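You operate a simulated robot arm through the tools that you are given. There is no shell and no other tool. Be economical: measure what you need, move in short steps, check, and stop when the job is done.

The job below is to be done with a simulated robot arm. You get a single attempt, and the scene is never put back.

Task
Brush stiffener over the top of the white felt pad.
Fine: cream jar, green brush; seat the pad on the wooden board and leave it there; put brush and lid back. A coat counts when it lies all over at full strength: go over it till it gets no stronger.
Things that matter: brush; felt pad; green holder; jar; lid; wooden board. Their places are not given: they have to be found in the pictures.

It is judged by the outcome, as a careful person would: the job done as asked, and still so three seconds after it is handed in. It fails if anything else is knocked over, pushed out of place, dropped, spilled or broken. Lids that push on must go on centred and level and be pressed home; caps that screw on are set level and turned clockwise until they are tight.

Robot
A 6-joint arm with a two-finger parallel gripper, fixed in place. Base frame: the origin is at the foot of the arm, x ahead of it, y to its left, z up; the work surface is at about z = 840. Units: mm, degrees, N and s.
With the tool pointing down near the work surface it reaches from about 240 to 640 mm from the base axis. Its first joint turns from -66.0 to 66.0 degrees. Payload 2.7 kg.
Tool frame: the origin (TCP) lies between the finger pads and is the grasp point; the fingertips stand 23 mm ahead of it; z points along the fingers, y is the line along which they close. Largest opening 94 mm; finger width 38, thickness 10; the body of the gripper, 54 by 96 mm, starts 39 mm behind the TCP.
Orientation is that of the tool frame in the base frame, as a unit quaternion [w, x, y, z]. With the fingers straight down and closing along the base's y, the tool's x points along the base's -x, its y along +y and its z along -z.

Tools
- The arm moves only by the tool jog_arm. Its argument "plan" is a list of rows, each a list of 7 numbers: the closure, from 0 (fully open) to 1 (shut), then the shift along the tool's x, y, z in units of 250 mm (1.0 is 250 mm), then the turn, a rotation vector about the tool's x, y, z in units of 45 degrees (1.0 is 45 degrees). In form: [[claw, x, y, z, rx, ry, rz], ...]. A call has 1 to 8 rows; each row is the pose to reach, as a shift and turn from the pose commanded when the call began, along the tool's axes at that moment. A call with a number of a shift or a turn outside -1 to 1 is refused whole. Rows are played at 5 a second. More than 50 mm and 8.6 degrees between two rows, or a gripper value outside its range, and nothing of the call is played. A pose out of reach is approached as far as the arm can. The call stops where the force on the tool passes 40 N (or 10 N more than at its start, if that is more) or the arm is blocked; 0.2 s more then pass. The fingers move at their own pace (about 45 mm/s each) and stop on an object; they squeeze with about 32 N. The grip force told is the motor's: it shows also when the fingers shut on nothing. Time passes only in rows, and 0.2 s behind the last, so rows that repeat a pose let the fingers close. The reply holds the time, the measured pose of the TCP, the force on the tool along the base axes, the opening and the grip force, in the units named above and with some noise, with the torque about the TCP (base axes, N m) and any sound that the robot's microphone picked up, and new pictures: "views" is both (left out), scene, wrist or none.
- Cameras (640 x 400 px; columns grow to the right, rows downward): "scene" is fixed at [86.6, -438.6, 1412.6]; the picture's right is [0.67, -0.74, 0.00], its down [-0.37, -0.34, -0.87] and it looks along [0.64, 0.59, -0.50] (base axes); focal length 337 px, centre (320, 200). "wrist" rides on the gripper at [86, 16, -74] in the tool frame; the picture's right is [-0.18, 0.98, 0.00], its down [-0.58, -0.11, -0.81] and it looks along [-0.79, -0.15, 0.59] (tool axes); focal length 243 px, centre (320, 200).
- locate(camera, pixels): for up to 12 pixels [column, row] of the newest picture of that camera ("zoom" is the newest enlarged one), the place [x, y, z] in the base frame of the surface seen there, good to about 3 mm. No time passes.
- close_up(camera, box): a new picture of the part [left, top, right, bottom] of that camera's present view, enlarged. No time passes.
- sign_off(): hands the job in; it is judged then, once.

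Keep the steps short. Do not move on a guess: measure, check each grasp and each placing, and mend mistakes. In all there are 80 turns and 200 pictures (those below and enlarged ones count). Leave the gripper open and the arm clear of the work at the hand-in unless told otherwise, and finish with a single line.

The tools are called after ">>>" as name(argument=value, ...) on one line, values as JSON. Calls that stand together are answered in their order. jog_arm: Moves the arm, as the interface text tells. Its arguments: {"type":"object","properties":{"plan":{"type":"array","items":{"type":"array","items":{"type":"number"}}},"views":{"type":"string","enum":["both","scene","wrist","none"]}},"required":["plan"]} The other tools are called the same way: locate (camera, pixels) gives the place of the surface under pixels of a picture; close_up (camera, box) takes an enlarged picture of a part of a camera's view; sign_off () hands the job in.

At the start:

```text
time_s: 0.0
tool_pos: [409.3, 50.3, 1147.7]
tool_rot: [0.0, 0.0, 1.0, 0.0]
contact_force: [0.0, -0.3, 0.6]
moment: [-0.01, -0.02, -0.05]
opening: 94.0
gripper_force: 0.0
```

scene: 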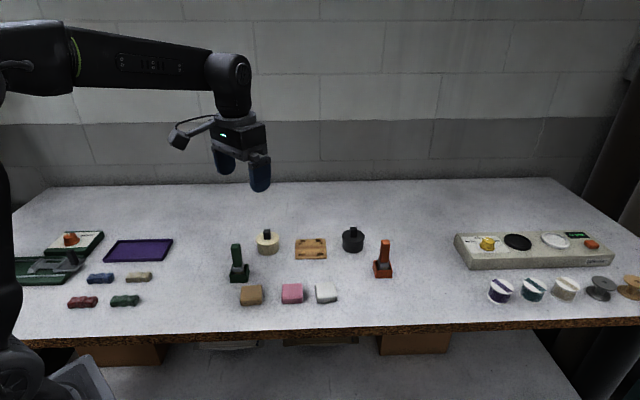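
wrist: 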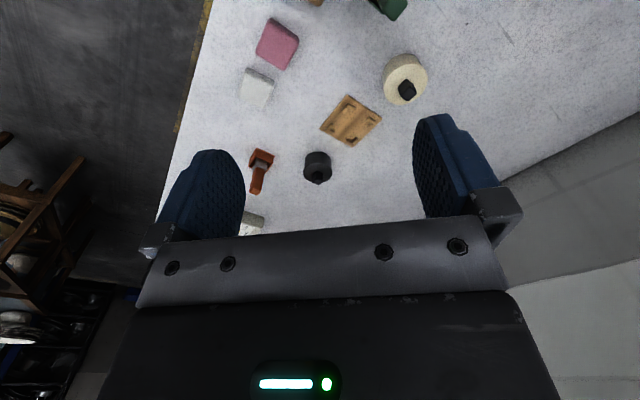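

I see the cream jar near (267,242), the green holder at (238,262), the board at (311,249) and the white pad at (326,293). I'll enlarge them to see details.

>>> close_up(camera="scene", box=[215, 220, 345, 310])

>>> close_up(camera="wrist", box=[220, 0, 460, 150])

>>> locate(camera="scene", pixels=[[267, 232], [268, 240], [268, 250], [237, 247], [238, 277], [311, 249], [298, 241], [325, 242], [326, 257], [326, 290], [319, 287], [334, 287]])

```text
4.44 times, centred on (280, 265) of scene
```

zoom: 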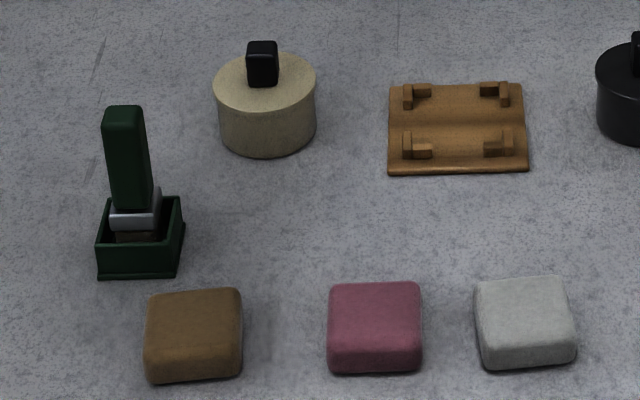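

```text
2.67 times, centred on (340, 75) of wrist
```

zoom: 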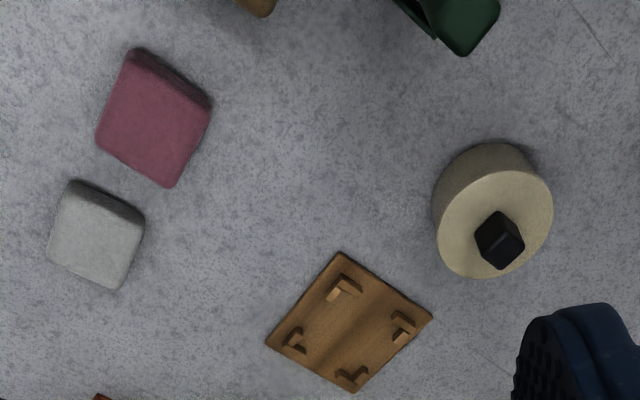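

```text
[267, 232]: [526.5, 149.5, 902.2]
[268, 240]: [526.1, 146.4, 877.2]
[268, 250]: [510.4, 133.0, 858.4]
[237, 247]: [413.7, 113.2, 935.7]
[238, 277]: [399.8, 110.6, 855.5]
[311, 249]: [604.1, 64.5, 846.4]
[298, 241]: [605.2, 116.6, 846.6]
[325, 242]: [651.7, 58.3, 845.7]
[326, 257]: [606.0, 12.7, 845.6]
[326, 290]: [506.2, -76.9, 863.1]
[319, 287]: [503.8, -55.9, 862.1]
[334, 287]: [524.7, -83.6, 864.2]
```

The pad and board need finer measuring: enlarge the pad and board together in the scene view.

>>> close_up(camera="scene", box=[288, 230, 348, 310])

```text
5.00 times, centred on (318, 270) of scene
```

zoom: 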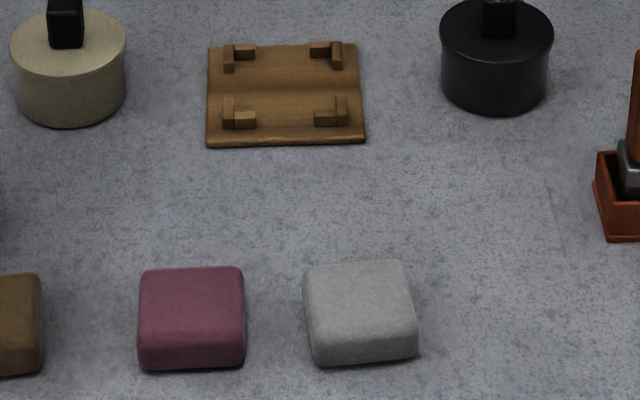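

>>> locate(camera="zoom", pixels=[[310, 267], [400, 264], [413, 325], [316, 331], [360, 297], [210, 48], [356, 46], [363, 136], [208, 136], [284, 90], [366, 358], [316, 361]])

>>> locate(camera="zoom", pixels=[[228, 47], [255, 48], [311, 44], [340, 43], [343, 98], [315, 111], [255, 112], [227, 99], [234, 107], [230, 57], [337, 52], [340, 106]])

```text
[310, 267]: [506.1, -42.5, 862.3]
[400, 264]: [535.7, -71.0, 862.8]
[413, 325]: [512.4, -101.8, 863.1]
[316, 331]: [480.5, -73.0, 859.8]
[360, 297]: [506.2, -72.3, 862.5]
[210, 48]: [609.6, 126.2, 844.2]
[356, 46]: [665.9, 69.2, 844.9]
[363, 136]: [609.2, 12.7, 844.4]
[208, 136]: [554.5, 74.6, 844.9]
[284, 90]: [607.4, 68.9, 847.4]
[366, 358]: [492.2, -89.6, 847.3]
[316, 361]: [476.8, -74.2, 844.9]
```

```text
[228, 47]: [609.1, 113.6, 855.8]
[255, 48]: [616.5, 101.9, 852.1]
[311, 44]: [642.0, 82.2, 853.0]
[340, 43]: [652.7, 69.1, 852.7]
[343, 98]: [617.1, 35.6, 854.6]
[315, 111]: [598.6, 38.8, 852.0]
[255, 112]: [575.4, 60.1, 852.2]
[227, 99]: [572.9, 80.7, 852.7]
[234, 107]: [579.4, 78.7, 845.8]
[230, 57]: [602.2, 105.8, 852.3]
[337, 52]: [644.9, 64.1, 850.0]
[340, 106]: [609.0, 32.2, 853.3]
```

The board is a square of about 80 mm, centred near (610,70) and turned 45°. The pad is about 42 mm square, centred near (508,-72) with edges near -41°/49°. I'll hover over the pad with the fingers closing along 49°, which stays clear of the pink pad.

>>> jog_arm(plan=[[0, -0.056, -0.07, 0.113, 0, 0, 0.13], [0, -0.112, -0.139, 0.226, 0, 0, 0.26], [0, -0.168, -0.209, 0.339, 0, 0, 0.39], [0, -0.224, -0.279, 0.453, 0, 0, 0.52], [0, -0.28, -0.349, 0.566, 0, 0, 0.65], [0, -0.336, -0.418, 0.679, 0, 0, 0.78], [0, -0.394, -0.489, 0.792, 0, 0, 0.911], [0, -0.394, -0.489, 0.792, 0, 0, 0.911]], views="both")

```text
time_s: 1.8
tool_pos: [509.0, -72.9, 950.0]
tool_rot: [0.001, 0.351, 0.936, 0.001]
contact_force: [0.7, 0.5, 0.2]
moment: [-0.01, 0.0, 0.01]
opening: 93.7
gripper_force: 0.1
```

scene: 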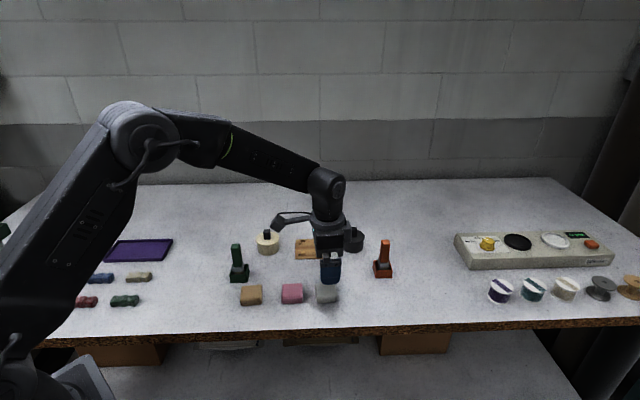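
wrist: 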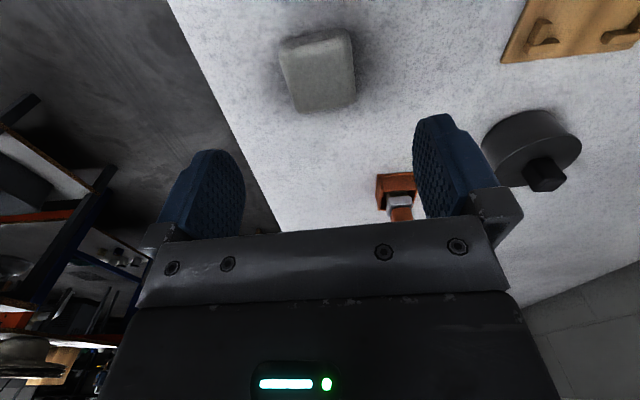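

The pad shows at about (320,70) in the wrist view. I'll measure its corners from here.

>>> close_up(camera="wrist", box=[260, 15, 388, 115])

```text
4.00 times, centred on (324, 65) of wrist
```

zoom: 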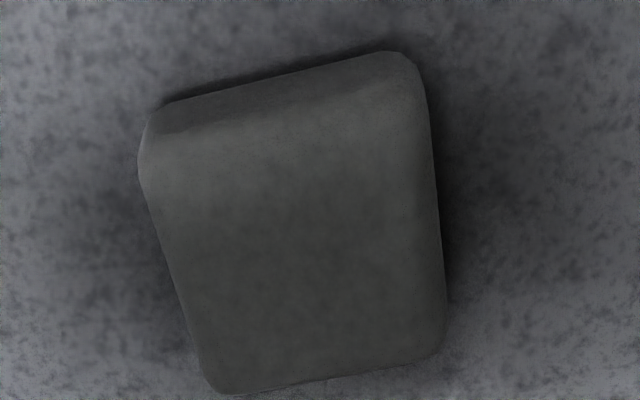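

>>> locate(camera="zoom", pixels=[[165, 220], [200, 350], [424, 170], [438, 310], [240, 383], [420, 355], [185, 145], [390, 100], [300, 240], [140, 150], [280, 20]])

```text
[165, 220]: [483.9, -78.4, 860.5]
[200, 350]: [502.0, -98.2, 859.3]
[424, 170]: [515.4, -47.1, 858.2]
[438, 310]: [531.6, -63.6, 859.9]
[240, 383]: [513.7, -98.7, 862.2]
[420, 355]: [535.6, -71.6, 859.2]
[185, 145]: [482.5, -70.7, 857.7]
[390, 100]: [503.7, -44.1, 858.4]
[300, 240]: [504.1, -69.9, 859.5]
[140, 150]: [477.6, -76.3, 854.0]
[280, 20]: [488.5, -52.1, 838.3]
```

The pad centre is (508.5,-71.5) with its top at about 861. I'll descend to TCP 876, which leaves the fingertips 13 mm above the table so they clear the board's brackets later, and then close.

>>> jog_arm(plan=[[0, 0.004, 0.002, 0.15, 0, 0, 0], [0, 0.004, 0.002, 0.296, 0, 0, 0], [0.5, 0.004, 0.002, 0.296, 0, 0, 0], [1, 0.004, 0.002, 0.296, 0, 0, 0], [1, 0.004, 0.002, 0.296, 0, 0, 0], [1, 0.004, 0.002, 0.296, 0, 0, 0], [1, 0.004, 0.002, 0.296, 0, 0, 0]], views="wrist")

```text
time_s: 3.4
tool_pos: [507.8, -71.7, 876.3]
tool_rot: [0.0, 0.35, 0.937, 0.0]
contact_force: [-0.1, -0.9, 1.3]
moment: [-0.01, -0.02, 0.01]
opening: 46.8
gripper_force: 32.5
```

wrist: 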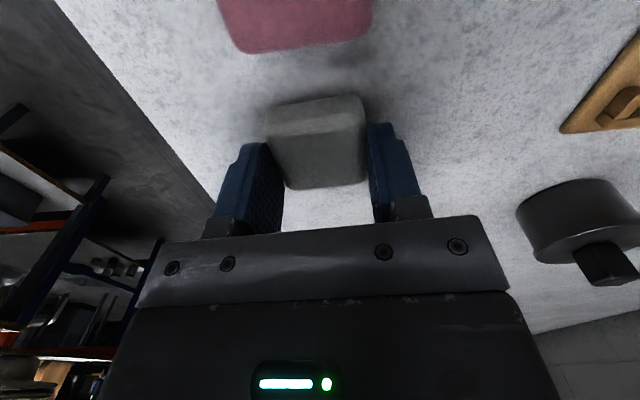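

The pad is gripped at a width of 46.8. I'll lift it 100 mm, carry it to above the board centre at about (610,70), and turn 5°.

>>> jog_arm(plan=[[1, 0, 0, -0.2, 0, 0, 0], [1, 0, 0, -0.4, 0, 0, 0], [1, 0.016, 0.174, -0.4, 0, 0, 0.03], [1, 0.032, 0.348, -0.4, 0, 0, 0.06], [1, 0.048, 0.522, -0.4, 0, 0, 0.09], [1, 0.064, 0.696, -0.4, 0, 0, 0.111], [1, 0.064, 0.696, -0.4, 0, 0, 0.111], [1, 0.064, 0.696, -0.4, 0, 0, 0.111]], views="both")

```text
time_s: 5.2
tool_pos: [608.6, 76.7, 975.4]
tool_rot: [0.0, 0.391, 0.92, 0.0]
contact_force: [0.1, -0.4, -0.3]
moment: [0.01, 0.02, -0.04]
opening: 46.7
gripper_force: 32.1
```

scene: 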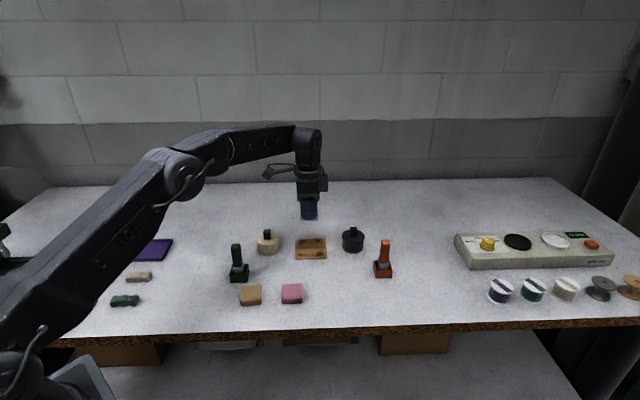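
wrist: 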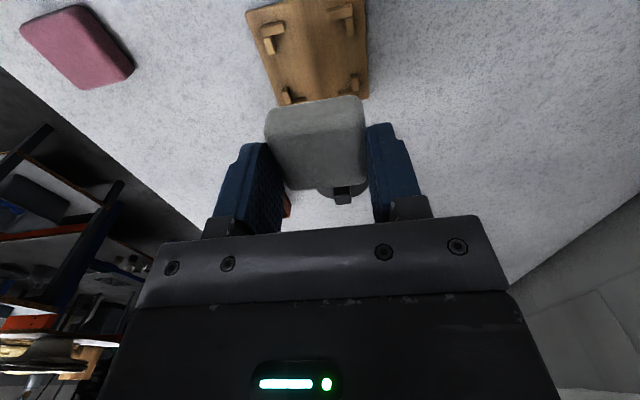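

The reading is y=76.7 where I expected 70. I'll close up on the board in both views and measure it again.

>>> close_up(camera="scene", box=[287, 230, 335, 260])

>>> close_up(camera="wrist", box=[227, 0, 387, 100])

>>> jog_arm(plan=[[1, 0, 0, 0, 0, 0, 0], [1, 0, 0, 0, 0, 0, 0]], views="none")

```text
13.33 times, centred on (311, 245) of scene
```

zoom: 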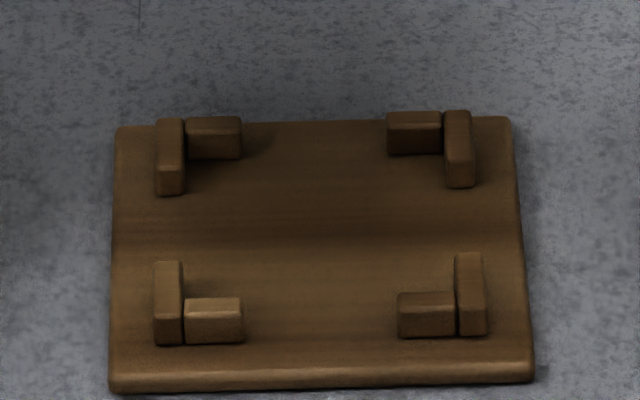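

```text
4.00 times, centred on (307, 50) of wrist
```

zoom: 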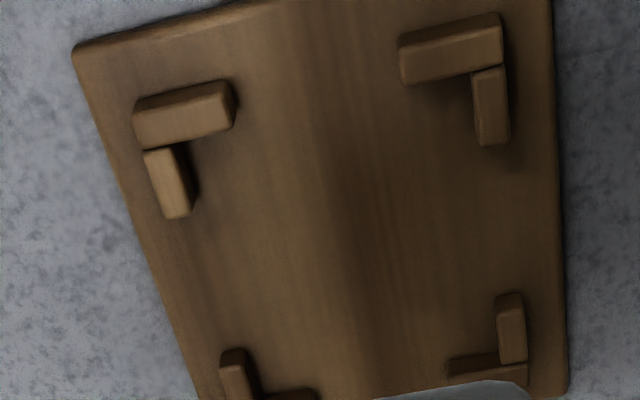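

```text
time_s: 5.8
tool_pos: [608.6, 75.8, 976.5]
tool_rot: [0.0, 0.391, 0.921, 0.0]
contact_force: [0.3, 1.0, -0.5]
moment: [0.01, 0.0, -0.01]
opening: 46.5
gripper_force: 31.8
```

>>> locate(camera="zoom", pixels=[[178, 155], [188, 208], [145, 140], [228, 122], [408, 74], [496, 55], [478, 80], [483, 135], [502, 310], [505, 355], [455, 368], [240, 365]])

>>> close_up(camera="scene", box=[287, 230, 335, 260])

>>> locate(camera="zoom", pixels=[[180, 170], [187, 125], [238, 123], [390, 122], [438, 120], [450, 165], [460, 270], [463, 305], [450, 298], [403, 300], [236, 305], [178, 280]])

```text
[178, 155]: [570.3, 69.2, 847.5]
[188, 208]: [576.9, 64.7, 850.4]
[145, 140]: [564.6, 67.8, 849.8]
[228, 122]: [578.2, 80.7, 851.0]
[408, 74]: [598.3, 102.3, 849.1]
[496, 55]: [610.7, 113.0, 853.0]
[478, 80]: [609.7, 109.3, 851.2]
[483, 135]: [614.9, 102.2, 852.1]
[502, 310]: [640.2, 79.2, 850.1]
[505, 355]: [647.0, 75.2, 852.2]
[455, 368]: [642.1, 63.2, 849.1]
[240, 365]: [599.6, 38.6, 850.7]
```

```text
13.33 times, centred on (311, 245) of scene
```

zoom: 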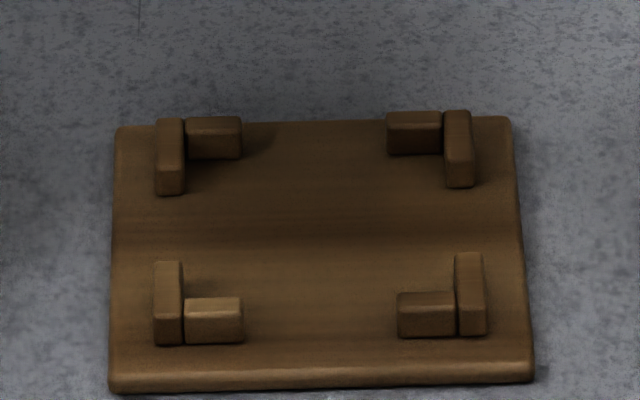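

```text
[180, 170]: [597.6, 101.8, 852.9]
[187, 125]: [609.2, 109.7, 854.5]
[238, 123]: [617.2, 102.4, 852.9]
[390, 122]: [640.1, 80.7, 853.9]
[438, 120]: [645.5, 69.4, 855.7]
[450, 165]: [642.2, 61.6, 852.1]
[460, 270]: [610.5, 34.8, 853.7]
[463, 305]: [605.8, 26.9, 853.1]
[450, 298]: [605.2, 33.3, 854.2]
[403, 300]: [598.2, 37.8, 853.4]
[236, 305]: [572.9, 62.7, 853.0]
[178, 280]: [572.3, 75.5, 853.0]
```

The bracket pocket centres on about (608,70.7) at 45°, with a span near 55 mm, so the pad has about 4 mm of play per side. I'll go down partway to TCP 900 and see whether the y offset disappears.

>>> jog_arm(plan=[[1, 0.006, -0.004, 0.1, 0, 0, 0], [1, 0.006, -0.004, 0.2, 0, 0, 0], [1, 0.006, -0.004, 0.3, 0, 0, 0], [1, 0.006, -0.004, 0.3, 0, 0, 0]], views="both")

```text
time_s: 6.8
tool_pos: [608.0, 72.6, 900.7]
tool_rot: [0.0, 0.391, 0.921, 0.0]
contact_force: [-0.2, 0.0, 0.0]
moment: [0.02, -0.01, -0.05]
opening: 46.5
gripper_force: 32.7
```

scene: 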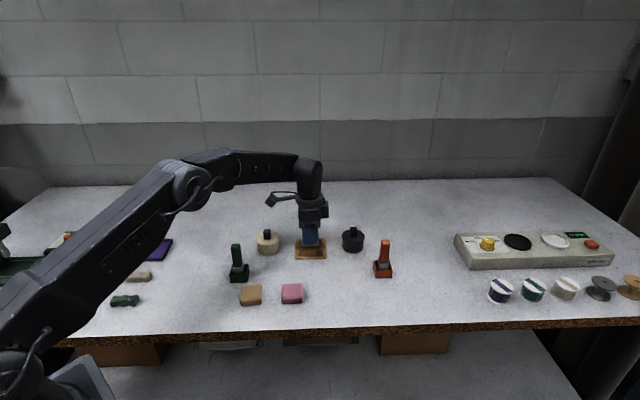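
wrist: 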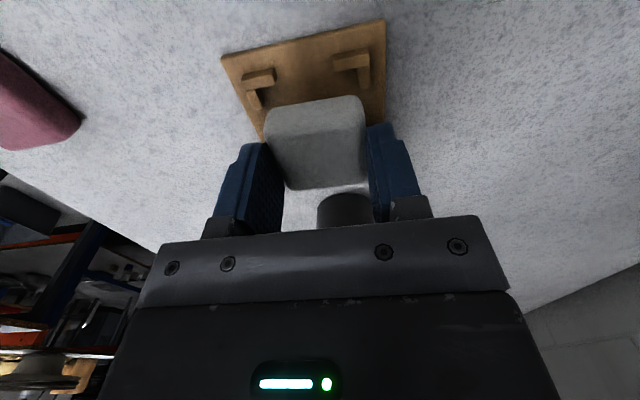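

Now at (608.0,72.6,900.7). I'll correct about -1.5 mm in y and lower to TCP ≈ 882.

>>> jog_arm(plan=[[1, -0.004, -0.005, 0.03, 0, 0, 0], [1, -0.004, -0.005, 0.06, 0, 0, 0], [1, -0.004, -0.005, 0.075, 0, 0, 0], [1, -0.004, -0.005, 0.075, 0, 0, 0]], views="both")

```text
time_s: 7.8
tool_pos: [607.0, 71.3, 882.9]
tool_rot: [0.0, 0.391, 0.92, 0.001]
contact_force: [0.7, -1.4, -0.3]
moment: [0.0, 0.01, 0.01]
opening: 46.2
gripper_force: 31.8
```

scene: 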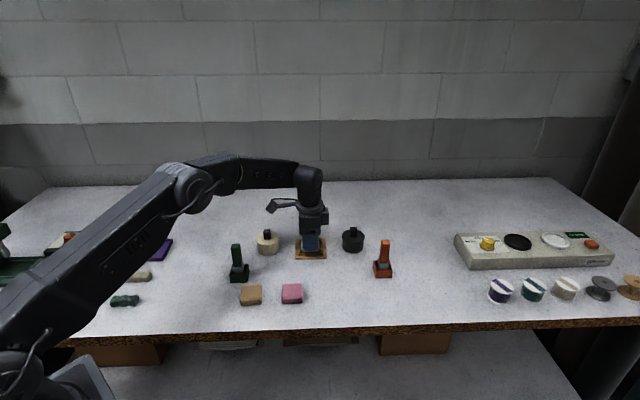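
wrist: 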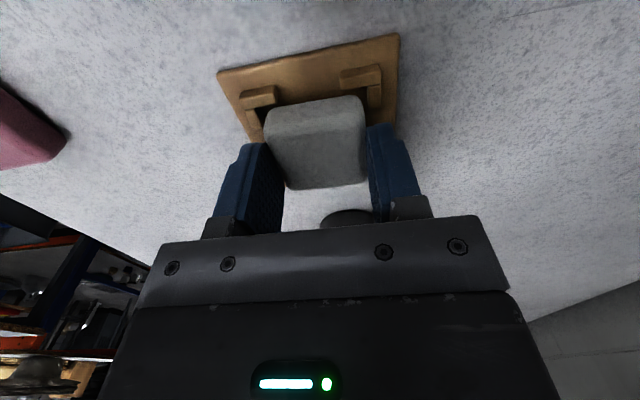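

>>> close_up(camera="wrist", box=[210, 20, 410, 200])

>>> close_up(camera="scene", box=[287, 222, 335, 262])

```text
2.22 times, centred on (310, 110) of wrist
```

zoom: 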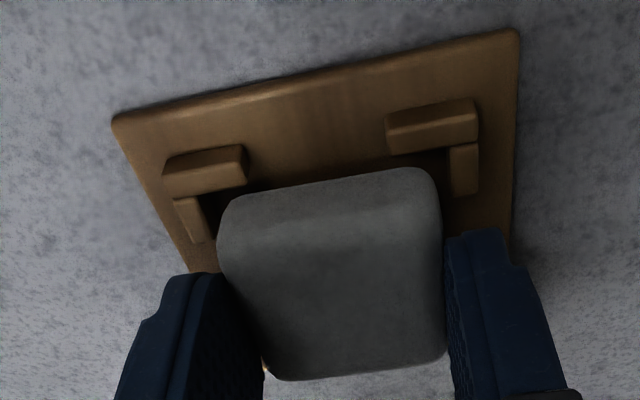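

```text
10.00 times, centred on (311, 242) of scene
```

zoom: 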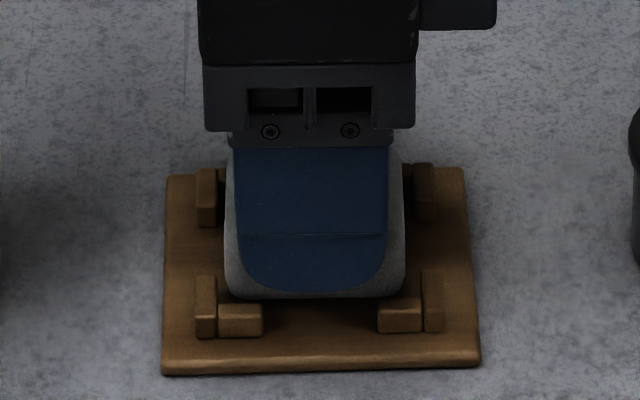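

>>> locate(camera="zoom", pixels=[[315, 296], [315, 302], [315, 310], [315, 285], [230, 270], [398, 270], [240, 290], [240, 315], [232, 200], [315, 340]])

```text
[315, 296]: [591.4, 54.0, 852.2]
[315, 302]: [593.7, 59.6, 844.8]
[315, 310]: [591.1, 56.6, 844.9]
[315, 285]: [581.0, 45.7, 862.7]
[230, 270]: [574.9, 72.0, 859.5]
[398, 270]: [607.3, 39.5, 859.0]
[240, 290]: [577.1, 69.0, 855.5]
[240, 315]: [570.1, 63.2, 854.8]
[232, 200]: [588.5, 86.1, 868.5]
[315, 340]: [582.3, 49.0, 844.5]
```

The pad is about 2 mm above the board and 1 mm off along the tool's x. I'll shift 1 mm, lower 2 mm and read the force.

>>> jog_arm(plan=[[1, -0.005, 0, 0.004, 0, 0, 0], [1, -0.005, 0, 0.008, 0, 0, 0], [1, -0.005, 0, 0.01, 0, 0, 0], [1, -0.005, 0, 0.01, 0, 0, 0]], views="none")

```text
time_s: 8.8
tool_pos: [607.7, 70.5, 881.2]
tool_rot: [0.001, 0.391, 0.92, 0.0]
contact_force: [-0.1, 0.2, -0.5]
moment: [-0.02, -0.02, 0.03]
opening: 46.8
gripper_force: 31.8
```

>>> jog_arm(plan=[[1, 0, 0, 0.004, 0, 0, 0], [0.7, 0, 0, 0.004, 0, 0, 0], [0.3, 0, 0, 0.004, 0, 0, 0], [0.3, 0, 0, 0.004, 0, 0, 0], [0.3, 0, 0, -0.05, 0, 0, 0], [0.3, 0, 0, -0.2, 0, 0, 0], [0.3, 0, 0, -0.36, 0, 0, 0], [0.3, 0, 0, -0.36, 0, 0, 0]], views="both")

```text
time_s: 10.6
tool_pos: [608.1, 71.0, 969.8]
tool_rot: [0.0, 0.391, 0.92, 0.0]
contact_force: [-0.1, 0.2, 1.0]
moment: [-0.02, 0.01, -0.03]
opening: 65.8
gripper_force: 0.1
```

scene: 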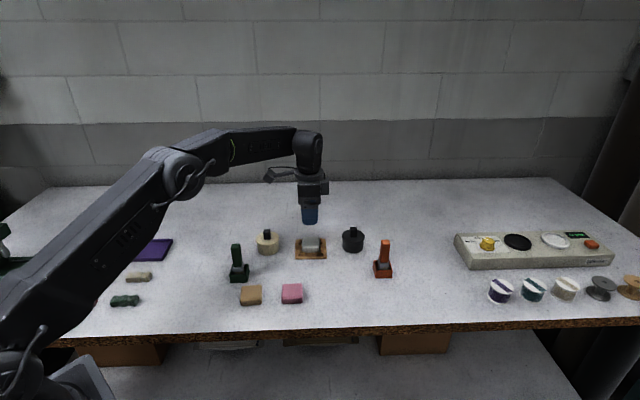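
wrist: 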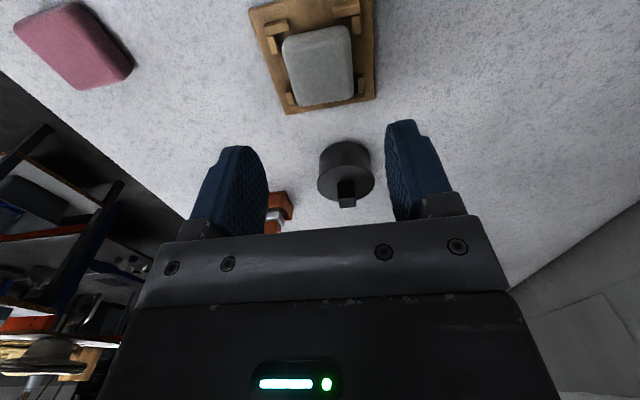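

Released. I'll look closely at the seating, and at the cream jar with its lid knob.

>>> close_up(camera="wrist", box=[235, 0, 391, 115])

>>> close_up(camera="scene", box=[225, 225, 337, 290])

>>> locate(camera="zoom", pixels=[[494, 94], [450, 90], [533, 92], [456, 150], [536, 142], [240, 28], [230, 36], [249, 36], [187, 68], [294, 64], [240, 45], [238, 90]])

```text
3.48 times, centred on (313, 58) of wrist
```

zoom: 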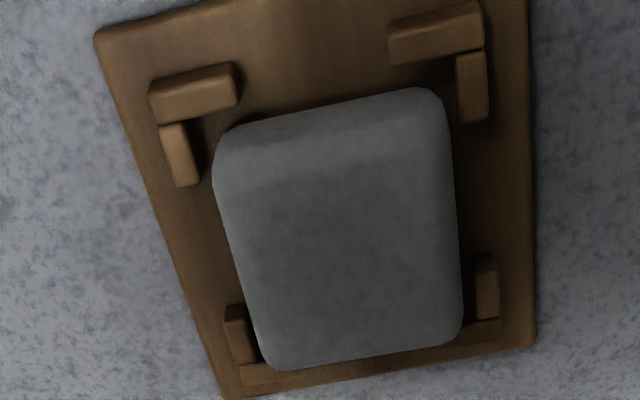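

```text
5.71 times, centred on (281, 258) of scene
```

zoom: 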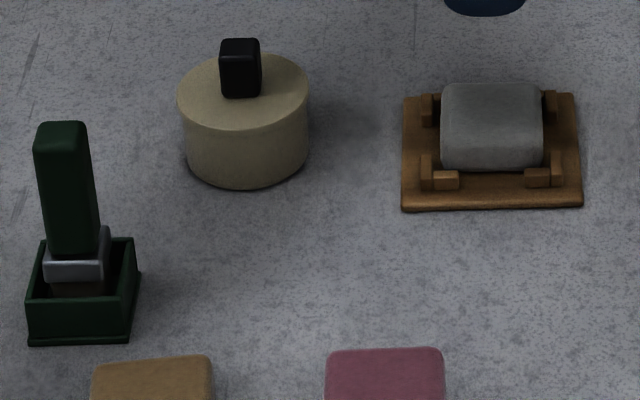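

```text
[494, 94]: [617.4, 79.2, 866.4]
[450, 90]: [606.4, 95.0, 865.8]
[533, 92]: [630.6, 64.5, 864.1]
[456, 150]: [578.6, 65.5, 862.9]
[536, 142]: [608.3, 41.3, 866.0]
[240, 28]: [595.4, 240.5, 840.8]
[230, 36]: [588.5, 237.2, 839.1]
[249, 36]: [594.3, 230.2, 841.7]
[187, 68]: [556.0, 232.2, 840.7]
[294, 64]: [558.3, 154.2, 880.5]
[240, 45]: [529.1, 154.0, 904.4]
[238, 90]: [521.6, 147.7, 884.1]
```

The pad sits flat inside the four brackets with its top at about 866. Next I'll hover above the cream jar's knob at about (528,153), with the fingers fully open.

>>> jog_arm(plan=[[0.3, 0.153, -0.001, 0, 0, 0, 0], [0.3, 0.306, -0.001, 0, 0, 0, 0], [0.3, 0.458, -0.002, 0, 0, 0, 0], [0.3, 0.458, -0.002, 0, 0, 0, 0], [0.3, 0.458, -0.002, 0, 0, 0, 0]], views="both")

>>> close_up(camera="wrist", box=[240, 20, 400, 140])

```text
time_s: 11.8
tool_pos: [528.3, 150.4, 967.7]
tool_rot: [-0.001, 0.39, 0.921, 0.0]
contact_force: [1.3, 0.1, 0.0]
moment: [-0.01, 0.0, 0.0]
opening: 65.9
gripper_force: 0.0
```

scene: 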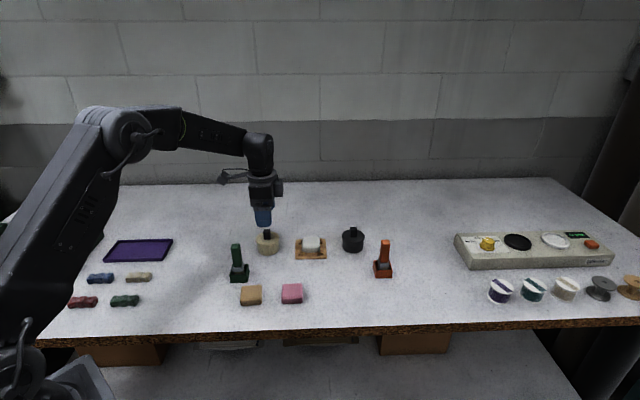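
wrist: 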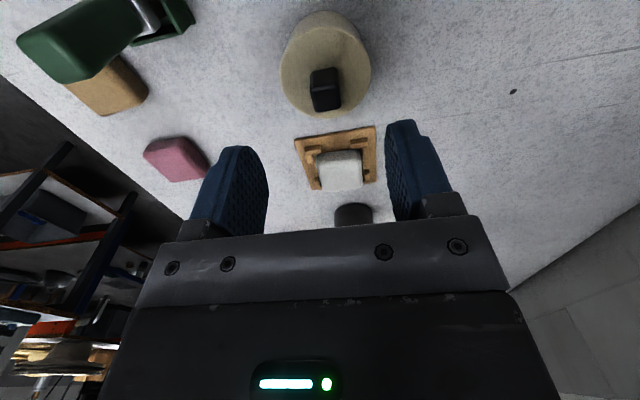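

```text
3.33 times, centred on (320, 80) of wrist
```

zoom: 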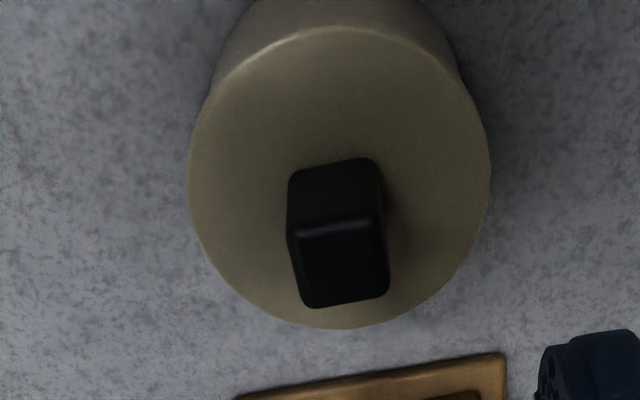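

>>> locate(camera="zoom", pixels=[[302, 238], [378, 225], [385, 287], [315, 298], [343, 262], [195, 180], [485, 170], [340, 320], [345, 40], [270, 150], [330, 180], [250, 40]])

```text
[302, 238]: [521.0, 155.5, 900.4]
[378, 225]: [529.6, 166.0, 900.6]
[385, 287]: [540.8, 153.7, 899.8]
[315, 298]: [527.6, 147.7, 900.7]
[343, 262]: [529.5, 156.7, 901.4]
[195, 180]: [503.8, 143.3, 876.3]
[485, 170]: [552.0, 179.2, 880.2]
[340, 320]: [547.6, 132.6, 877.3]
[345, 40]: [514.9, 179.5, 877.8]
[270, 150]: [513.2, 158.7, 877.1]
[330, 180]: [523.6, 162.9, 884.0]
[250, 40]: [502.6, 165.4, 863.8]
```

The knob's top centre is (529.8,155.7,900.6), it lines up with the tool and is about 16 mm wide. I'll correct the position, descend to TCP 905 and close on it.

>>> jog_arm(plan=[[0.3, 0.011, 0.02, 0.1, 0, 0, 0], [0.3, 0.011, 0.02, 0.2, 0, 0, 0], [0.3, 0.011, 0.02, 0.251, 0, 0, 0], [0.3, 0.011, 0.02, 0.251, 0, 0, 0]], views="wrist")

>>> close_up(camera="scene", box=[243, 210, 291, 260])

```text
time_s: 12.8
tool_pos: [527.6, 155.8, 905.7]
tool_rot: [0.0, 0.391, 0.921, -0.001]
contact_force: [0.8, 0.6, 0.6]
moment: [-0.06, 0.02, -0.01]
opening: 66.0
gripper_force: 0.0
```

wrist: 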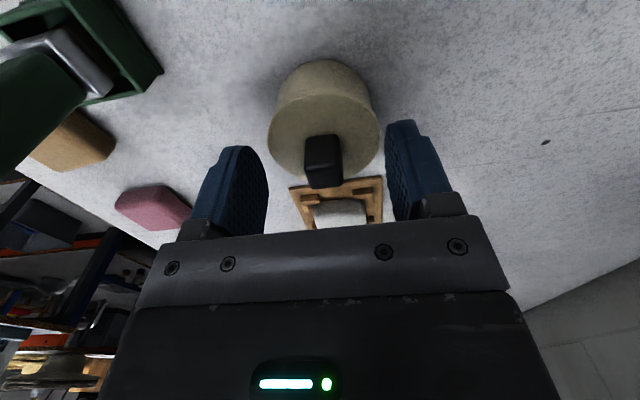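

```text
8.00 times, centred on (267, 235) of scene
```

zoom: 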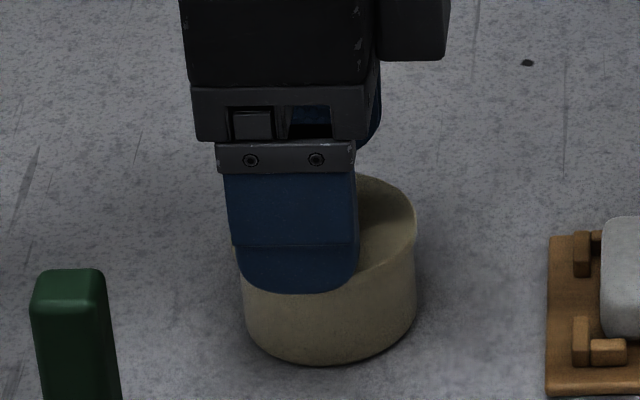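

The knob is centred between the fingers, so I'll close and hold.

>>> jog_arm(plan=[[1, 0, 0, 0, 0, 0, 0], [1, 0, 0, 0, 0, 0, 0], [1, 0, 0, 0, 0, 0, 0], [1, 0, 0, 0, 0, 0, 0], [1, 0, 0, 0, 0, 0, 0]], views="wrist")

```text
time_s: 14.0
tool_pos: [527.0, 156.1, 905.8]
tool_rot: [0.001, 0.39, 0.921, 0.0]
contact_force: [0.4, 0.6, 1.6]
moment: [-0.05, -0.01, 0.01]
opening: 17.3
gripper_force: 31.6
heard: snap
```

wrist: 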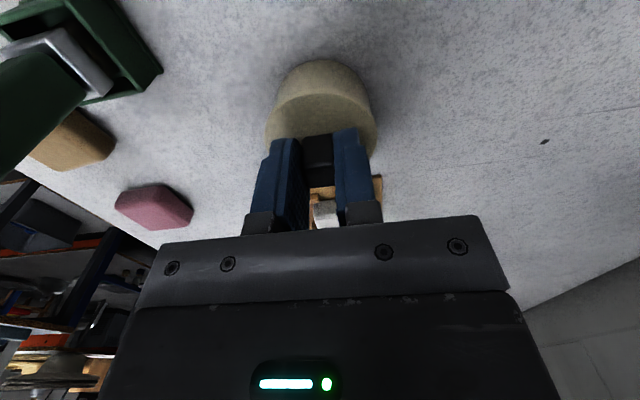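

The knob is gripped at 17.3 mm, and I heard a "snap". I'll lift gently by 15 mm and watch whether the lid parts from the jar.

>>> jog_arm(plan=[[1, 0, 0, -0.008, 0, 0, 0], [1, 0, 0, -0.016, 0, 0, 0], [1, 0, 0, -0.03, 0, 0, 0], [1, 0, 0, -0.06, 0, 0, 0]], views="both")

>>> close_up(camera="scene", box=[243, 210, 291, 260])

```text
time_s: 15.0
tool_pos: [530.0, 156.9, 921.1]
tool_rot: [0.0, 0.391, 0.92, 0.0]
contact_force: [1.3, 0.0, -0.1]
moment: [-0.01, 0.02, 0.01]
opening: 17.1
gripper_force: 31.6
```

scene: 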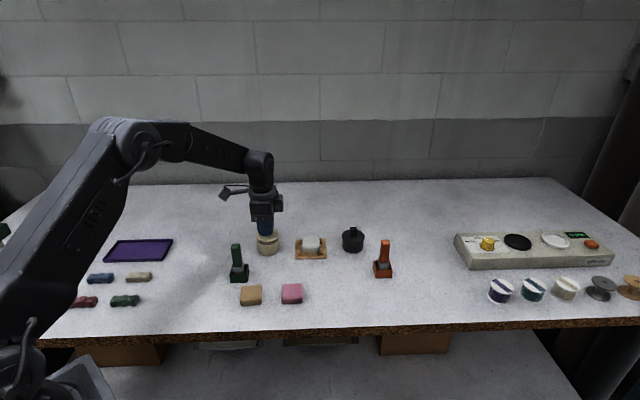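
wrist: 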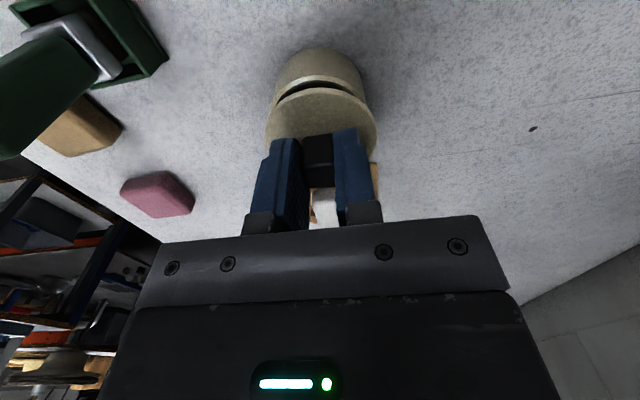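

```text
8.00 times, centred on (267, 235) of scene
```

zoom: 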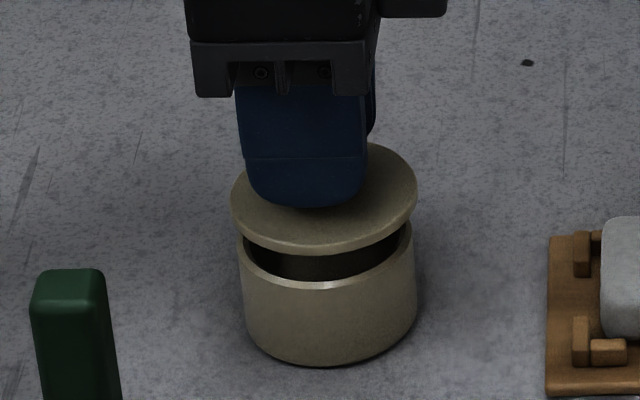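

The lid is off, a push-on type. I'll carry it to the clear spot near (470,260), raising it first.

>>> jog_arm(plan=[[1, 0, 0, -0.16, 0, 0, 0], [1, 0.155, 0.038, -0.16, 0, 0, 0], [1, 0.31, 0.076, -0.16, 0, 0, 0], [1, 0.463, 0.114, -0.16, 0, 0, 0], [1, 0.463, 0.114, -0.02, 0, 0, 0], [1, 0.463, 0.114, 0.12, 0, 0, 0], [1, 0.463, 0.114, 0.12, 0, 0, 0]], views="both")

>>> close_up(camera="scene", box=[200, 205, 296, 265])

```text
time_s: 16.6
tool_pos: [471.3, 262.2, 893.2]
tool_rot: [-0.001, 0.39, 0.921, 0.0]
contact_force: [0.1, 0.2, -0.8]
moment: [0.0, 0.01, 0.01]
opening: 17.0
gripper_force: 32.0
```

scene: 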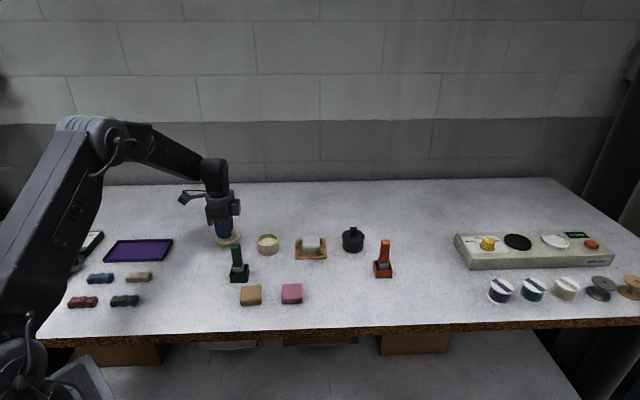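
wrist: 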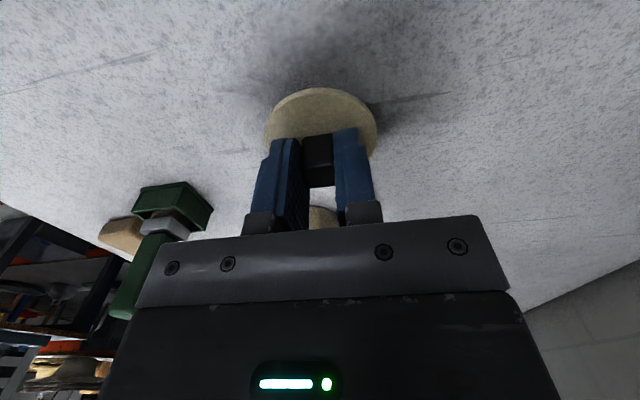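

```text
6.67 times, centred on (248, 235) of scene
```

zoom: 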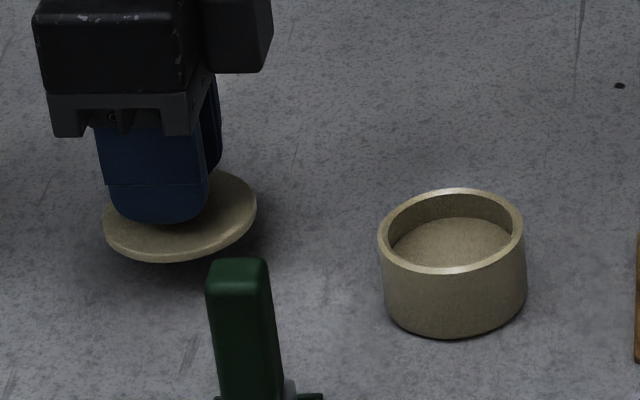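

The jar is open. I'll lower the lid gradually, feeling for the table.

>>> jog_arm(plan=[[1, 0, 0, 0.04, 0, 0, 0], [1, 0, 0, 0.064, 0, 0, 0], [1, 0, 0, 0.072, 0, 0, 0], [1, 0, 0, 0.076, 0, 0, 0], [1, 0, 0, 0.076, 0, 0, 0]], views="none")

>>> close_up(camera="scene", box=[200, 205, 296, 265])

```text
time_s: 17.8
tool_pos: [470.2, 261.8, 876.5]
tool_rot: [0.002, 0.39, 0.921, 0.002]
contact_force: [-9.2, 2.6, 30.2]
moment: [0.02, 0.33, 0.01]
opening: 17.3
gripper_force: 31.9
```

```text
6.67 times, centred on (248, 235) of scene
```

zoom: 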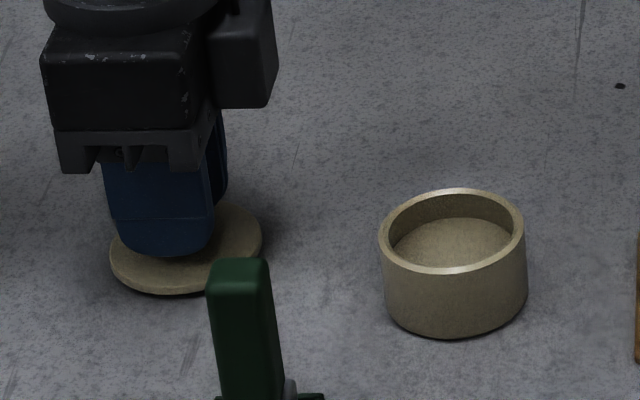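

Contact with 30 N at z≈876.5. I'll ease off, then open and rise.

>>> jog_arm(plan=[[1, 0, 0, -0.008, 0, 0, 0], [1, 0, 0, -0.009, 0, 0, 0], [0.8, 0, 0, -0.009, 0, 0, 0], [0.6, 0, 0, -0.009, 0, 0, 0], [0.6, 0, 0, -0.009, 0, 0, 0], [0.6, 0, 0, -0.15, 0, 0, 0], [0.6, 0, 0, -0.34, 0, 0, 0], [0.6, 0, 0, -0.34, 0, 0, 0]], views="both")

>>> close_up(camera="scene", box=[200, 215, 296, 295])

```text
time_s: 19.6
tool_pos: [470.8, 257.9, 959.2]
tool_rot: [0.0, 0.391, 0.92, 0.0]
contact_force: [-0.3, 0.0, 1.0]
moment: [0.05, 0.01, 0.0]
opening: 37.7
gripper_force: 0.0
```

scene: 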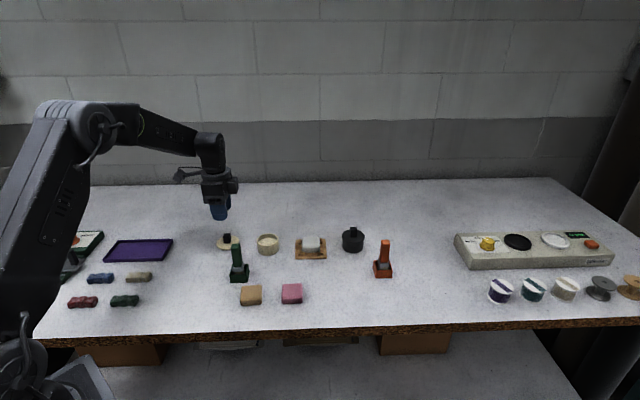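
wrist: 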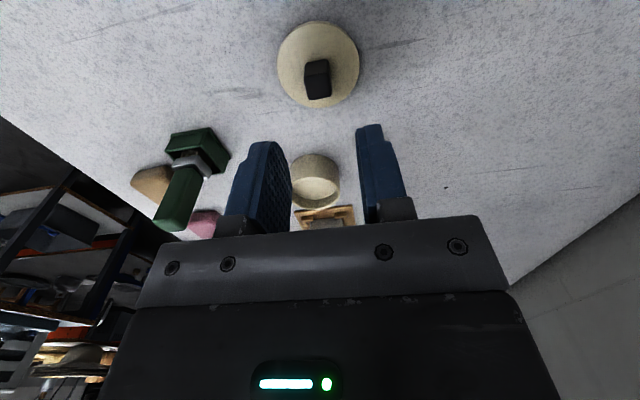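

```text
5.00 times, centred on (248, 255) of scene
```

zoom: 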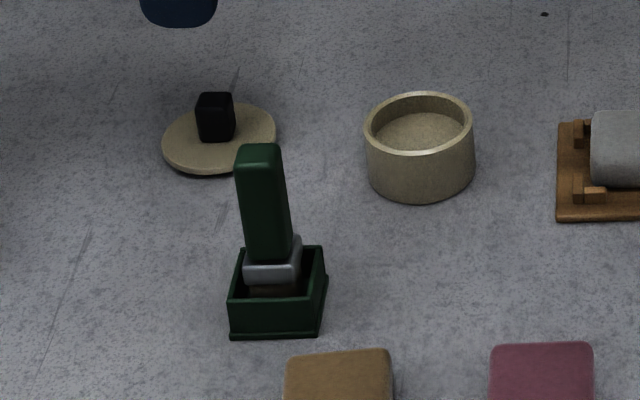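

The lid stands safely on the table. I'll measure the jar rim, the fluid surface, the lid knob and the brush and holder.

>>> locate(camera="zoom", pixels=[[367, 138], [471, 125], [419, 153], [416, 95], [420, 128], [216, 97], [259, 149], [243, 155], [282, 153], [250, 255], [291, 250], [272, 275]])

>>> locate(camera="zoom", pixels=[[232, 297], [322, 297], [325, 255], [244, 255], [300, 270], [276, 310], [232, 333], [320, 333], [270, 200], [247, 277], [300, 245], [310, 285]])

```text
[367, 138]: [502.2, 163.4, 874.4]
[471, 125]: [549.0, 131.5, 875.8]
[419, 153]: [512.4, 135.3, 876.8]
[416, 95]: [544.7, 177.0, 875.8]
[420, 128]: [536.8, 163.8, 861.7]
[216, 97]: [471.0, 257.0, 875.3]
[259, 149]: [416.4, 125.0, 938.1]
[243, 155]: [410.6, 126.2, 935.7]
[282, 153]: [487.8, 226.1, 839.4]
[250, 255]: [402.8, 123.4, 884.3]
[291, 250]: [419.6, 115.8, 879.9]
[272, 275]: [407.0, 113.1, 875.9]
```

```text
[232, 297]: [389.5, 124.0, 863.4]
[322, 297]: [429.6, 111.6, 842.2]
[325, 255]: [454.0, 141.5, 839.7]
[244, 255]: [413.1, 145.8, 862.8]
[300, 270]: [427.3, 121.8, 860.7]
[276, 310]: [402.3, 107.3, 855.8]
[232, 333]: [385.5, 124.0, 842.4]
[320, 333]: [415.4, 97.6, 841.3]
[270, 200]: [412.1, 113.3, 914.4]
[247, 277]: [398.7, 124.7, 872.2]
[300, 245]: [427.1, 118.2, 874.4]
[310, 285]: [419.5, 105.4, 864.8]
```

Jar rim centre is about (528,155,876), the fluid is at about 862, and the brush handle top is near (414,119,937). I'll go above the brush for a wrist view.

>>> jog_arm(plan=[[0.3, 0, 0, -0.15, 0, 0, 0], [0.3, 0, 0, -0.3, 0, 0, 0], [0.3, -0.06, -0.138, -0.3, 0, 0, 0], [0.3, -0.12, -0.276, -0.3, 0, 0, 0], [0.3, -0.18, -0.414, -0.3, 0, 0, 0], [0.3, -0.238, -0.553, -0.3, 0, 0, 0], [0.3, -0.238, -0.553, -0.3, 0, 0, 0]], views="both")

>>> close_up(camera="wrist", box=[240, 0, 400, 120])

```text
time_s: 21.2
tool_pos: [410.0, 118.4, 1034.0]
tool_rot: [0.0, 0.391, 0.92, 0.0]
contact_force: [-0.4, 0.0, -0.1]
moment: [-0.03, -0.01, 0.02]
opening: 65.8
gripper_force: 0.1
```

scene: 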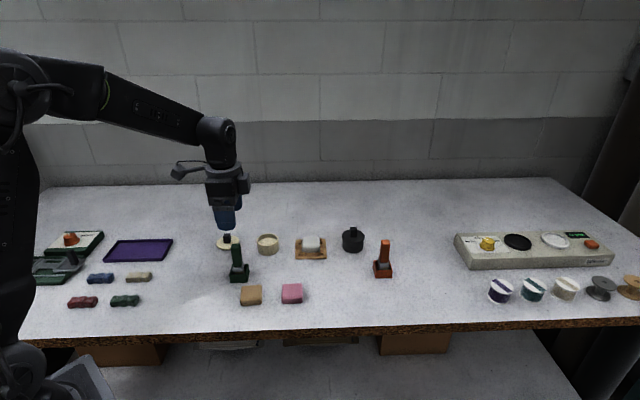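
wrist: 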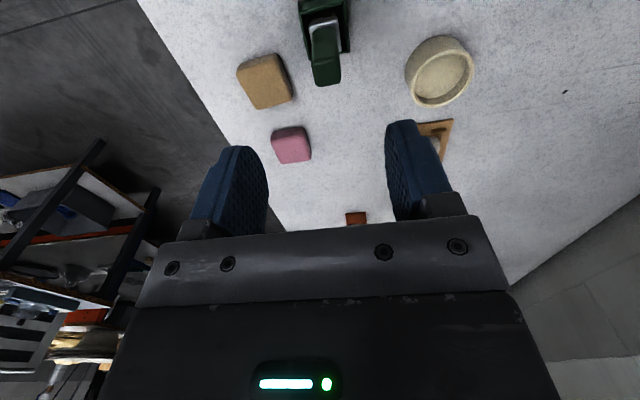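

```text
3.33 times, centred on (320, 60) of wrist
```

zoom: 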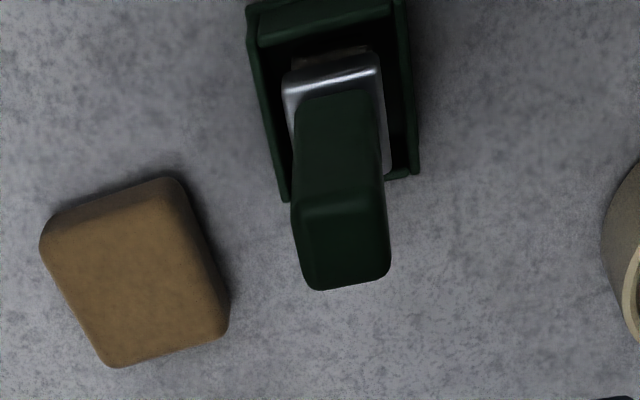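

>>> locate(camera="zoom", pixels=[[302, 215], [380, 202], [387, 265], [316, 283], [345, 240], [296, 150], [378, 140], [300, 75], [375, 65], [290, 100], [385, 120], [337, 150]])

```text
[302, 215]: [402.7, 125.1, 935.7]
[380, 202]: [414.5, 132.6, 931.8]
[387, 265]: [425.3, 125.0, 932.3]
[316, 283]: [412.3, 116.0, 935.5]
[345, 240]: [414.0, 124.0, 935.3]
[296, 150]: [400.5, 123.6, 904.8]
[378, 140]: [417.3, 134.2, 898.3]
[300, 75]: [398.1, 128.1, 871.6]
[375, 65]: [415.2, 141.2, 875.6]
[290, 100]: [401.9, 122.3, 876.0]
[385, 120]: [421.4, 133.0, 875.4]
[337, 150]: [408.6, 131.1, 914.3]
```

The handle is centred at about (413.5,123) with its top at 935 and it lines up with the tool. I'll descend to TCP ≈ 915 and check before closing.

>>> jog_arm(plan=[[0.3, 0.005, 0.024, 0.1, 0, 0, 0], [0.3, 0.005, 0.024, 0.25, 0, 0, 0], [0.3, 0.005, 0.024, 0.37, 0, 0, 0], [0.3, 0.005, 0.024, 0.476, 0, 0, 0], [0.3, 0.005, 0.024, 0.476, 0, 0, 0]], views="both")

```text
time_s: 22.4
tool_pos: [414.5, 123.9, 914.5]
tool_rot: [0.0, 0.39, 0.921, -0.001]
contact_force: [-0.3, -0.8, 0.3]
moment: [0.0, 0.01, 0.01]
opening: 65.8
gripper_force: 0.1
```

scene: 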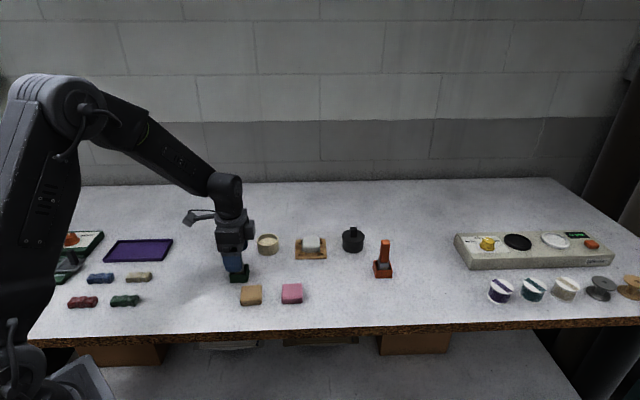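
wrist: 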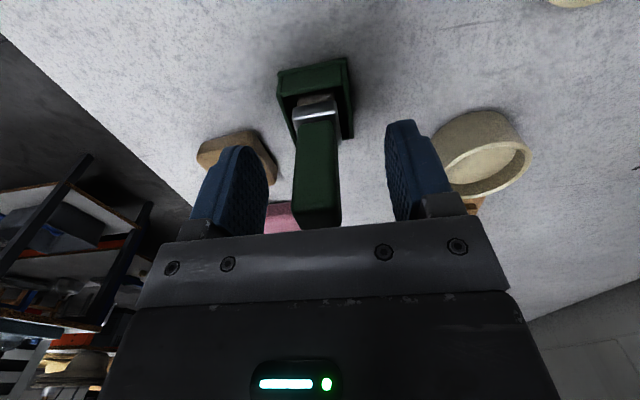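

>>> jog_arm(plan=[[0.5, 0, -0.005, 0, 0, 0, 0], [1, 0, -0.005, 0, 0, 0, 0], [1, 0, -0.005, 0, 0, 0, 0], [1, 0, -0.005, 0, 0, 0, 0], [1, 0, -0.005, 0, 0, 0, 0], [1, 0, -0.005, 0, 0, 0, 0]], views="wrist")

```text
time_s: 23.8
tool_pos: [414.1, 124.2, 915.2]
tool_rot: [0.001, 0.391, 0.921, 0.0]
contact_force: [0.2, 0.4, 1.0]
moment: [0.02, 0.0, 0.02]
opening: 19.3
gripper_force: 32.0
```

wrist: 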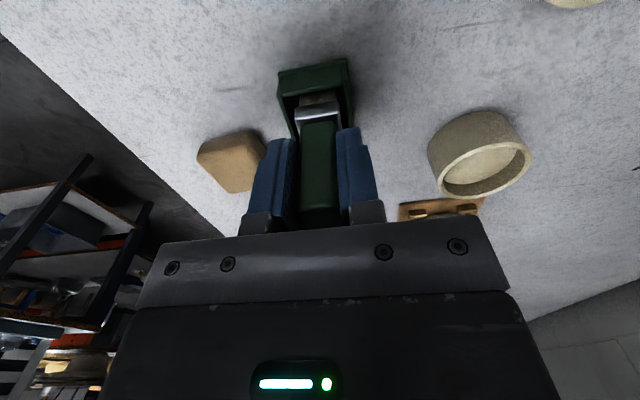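

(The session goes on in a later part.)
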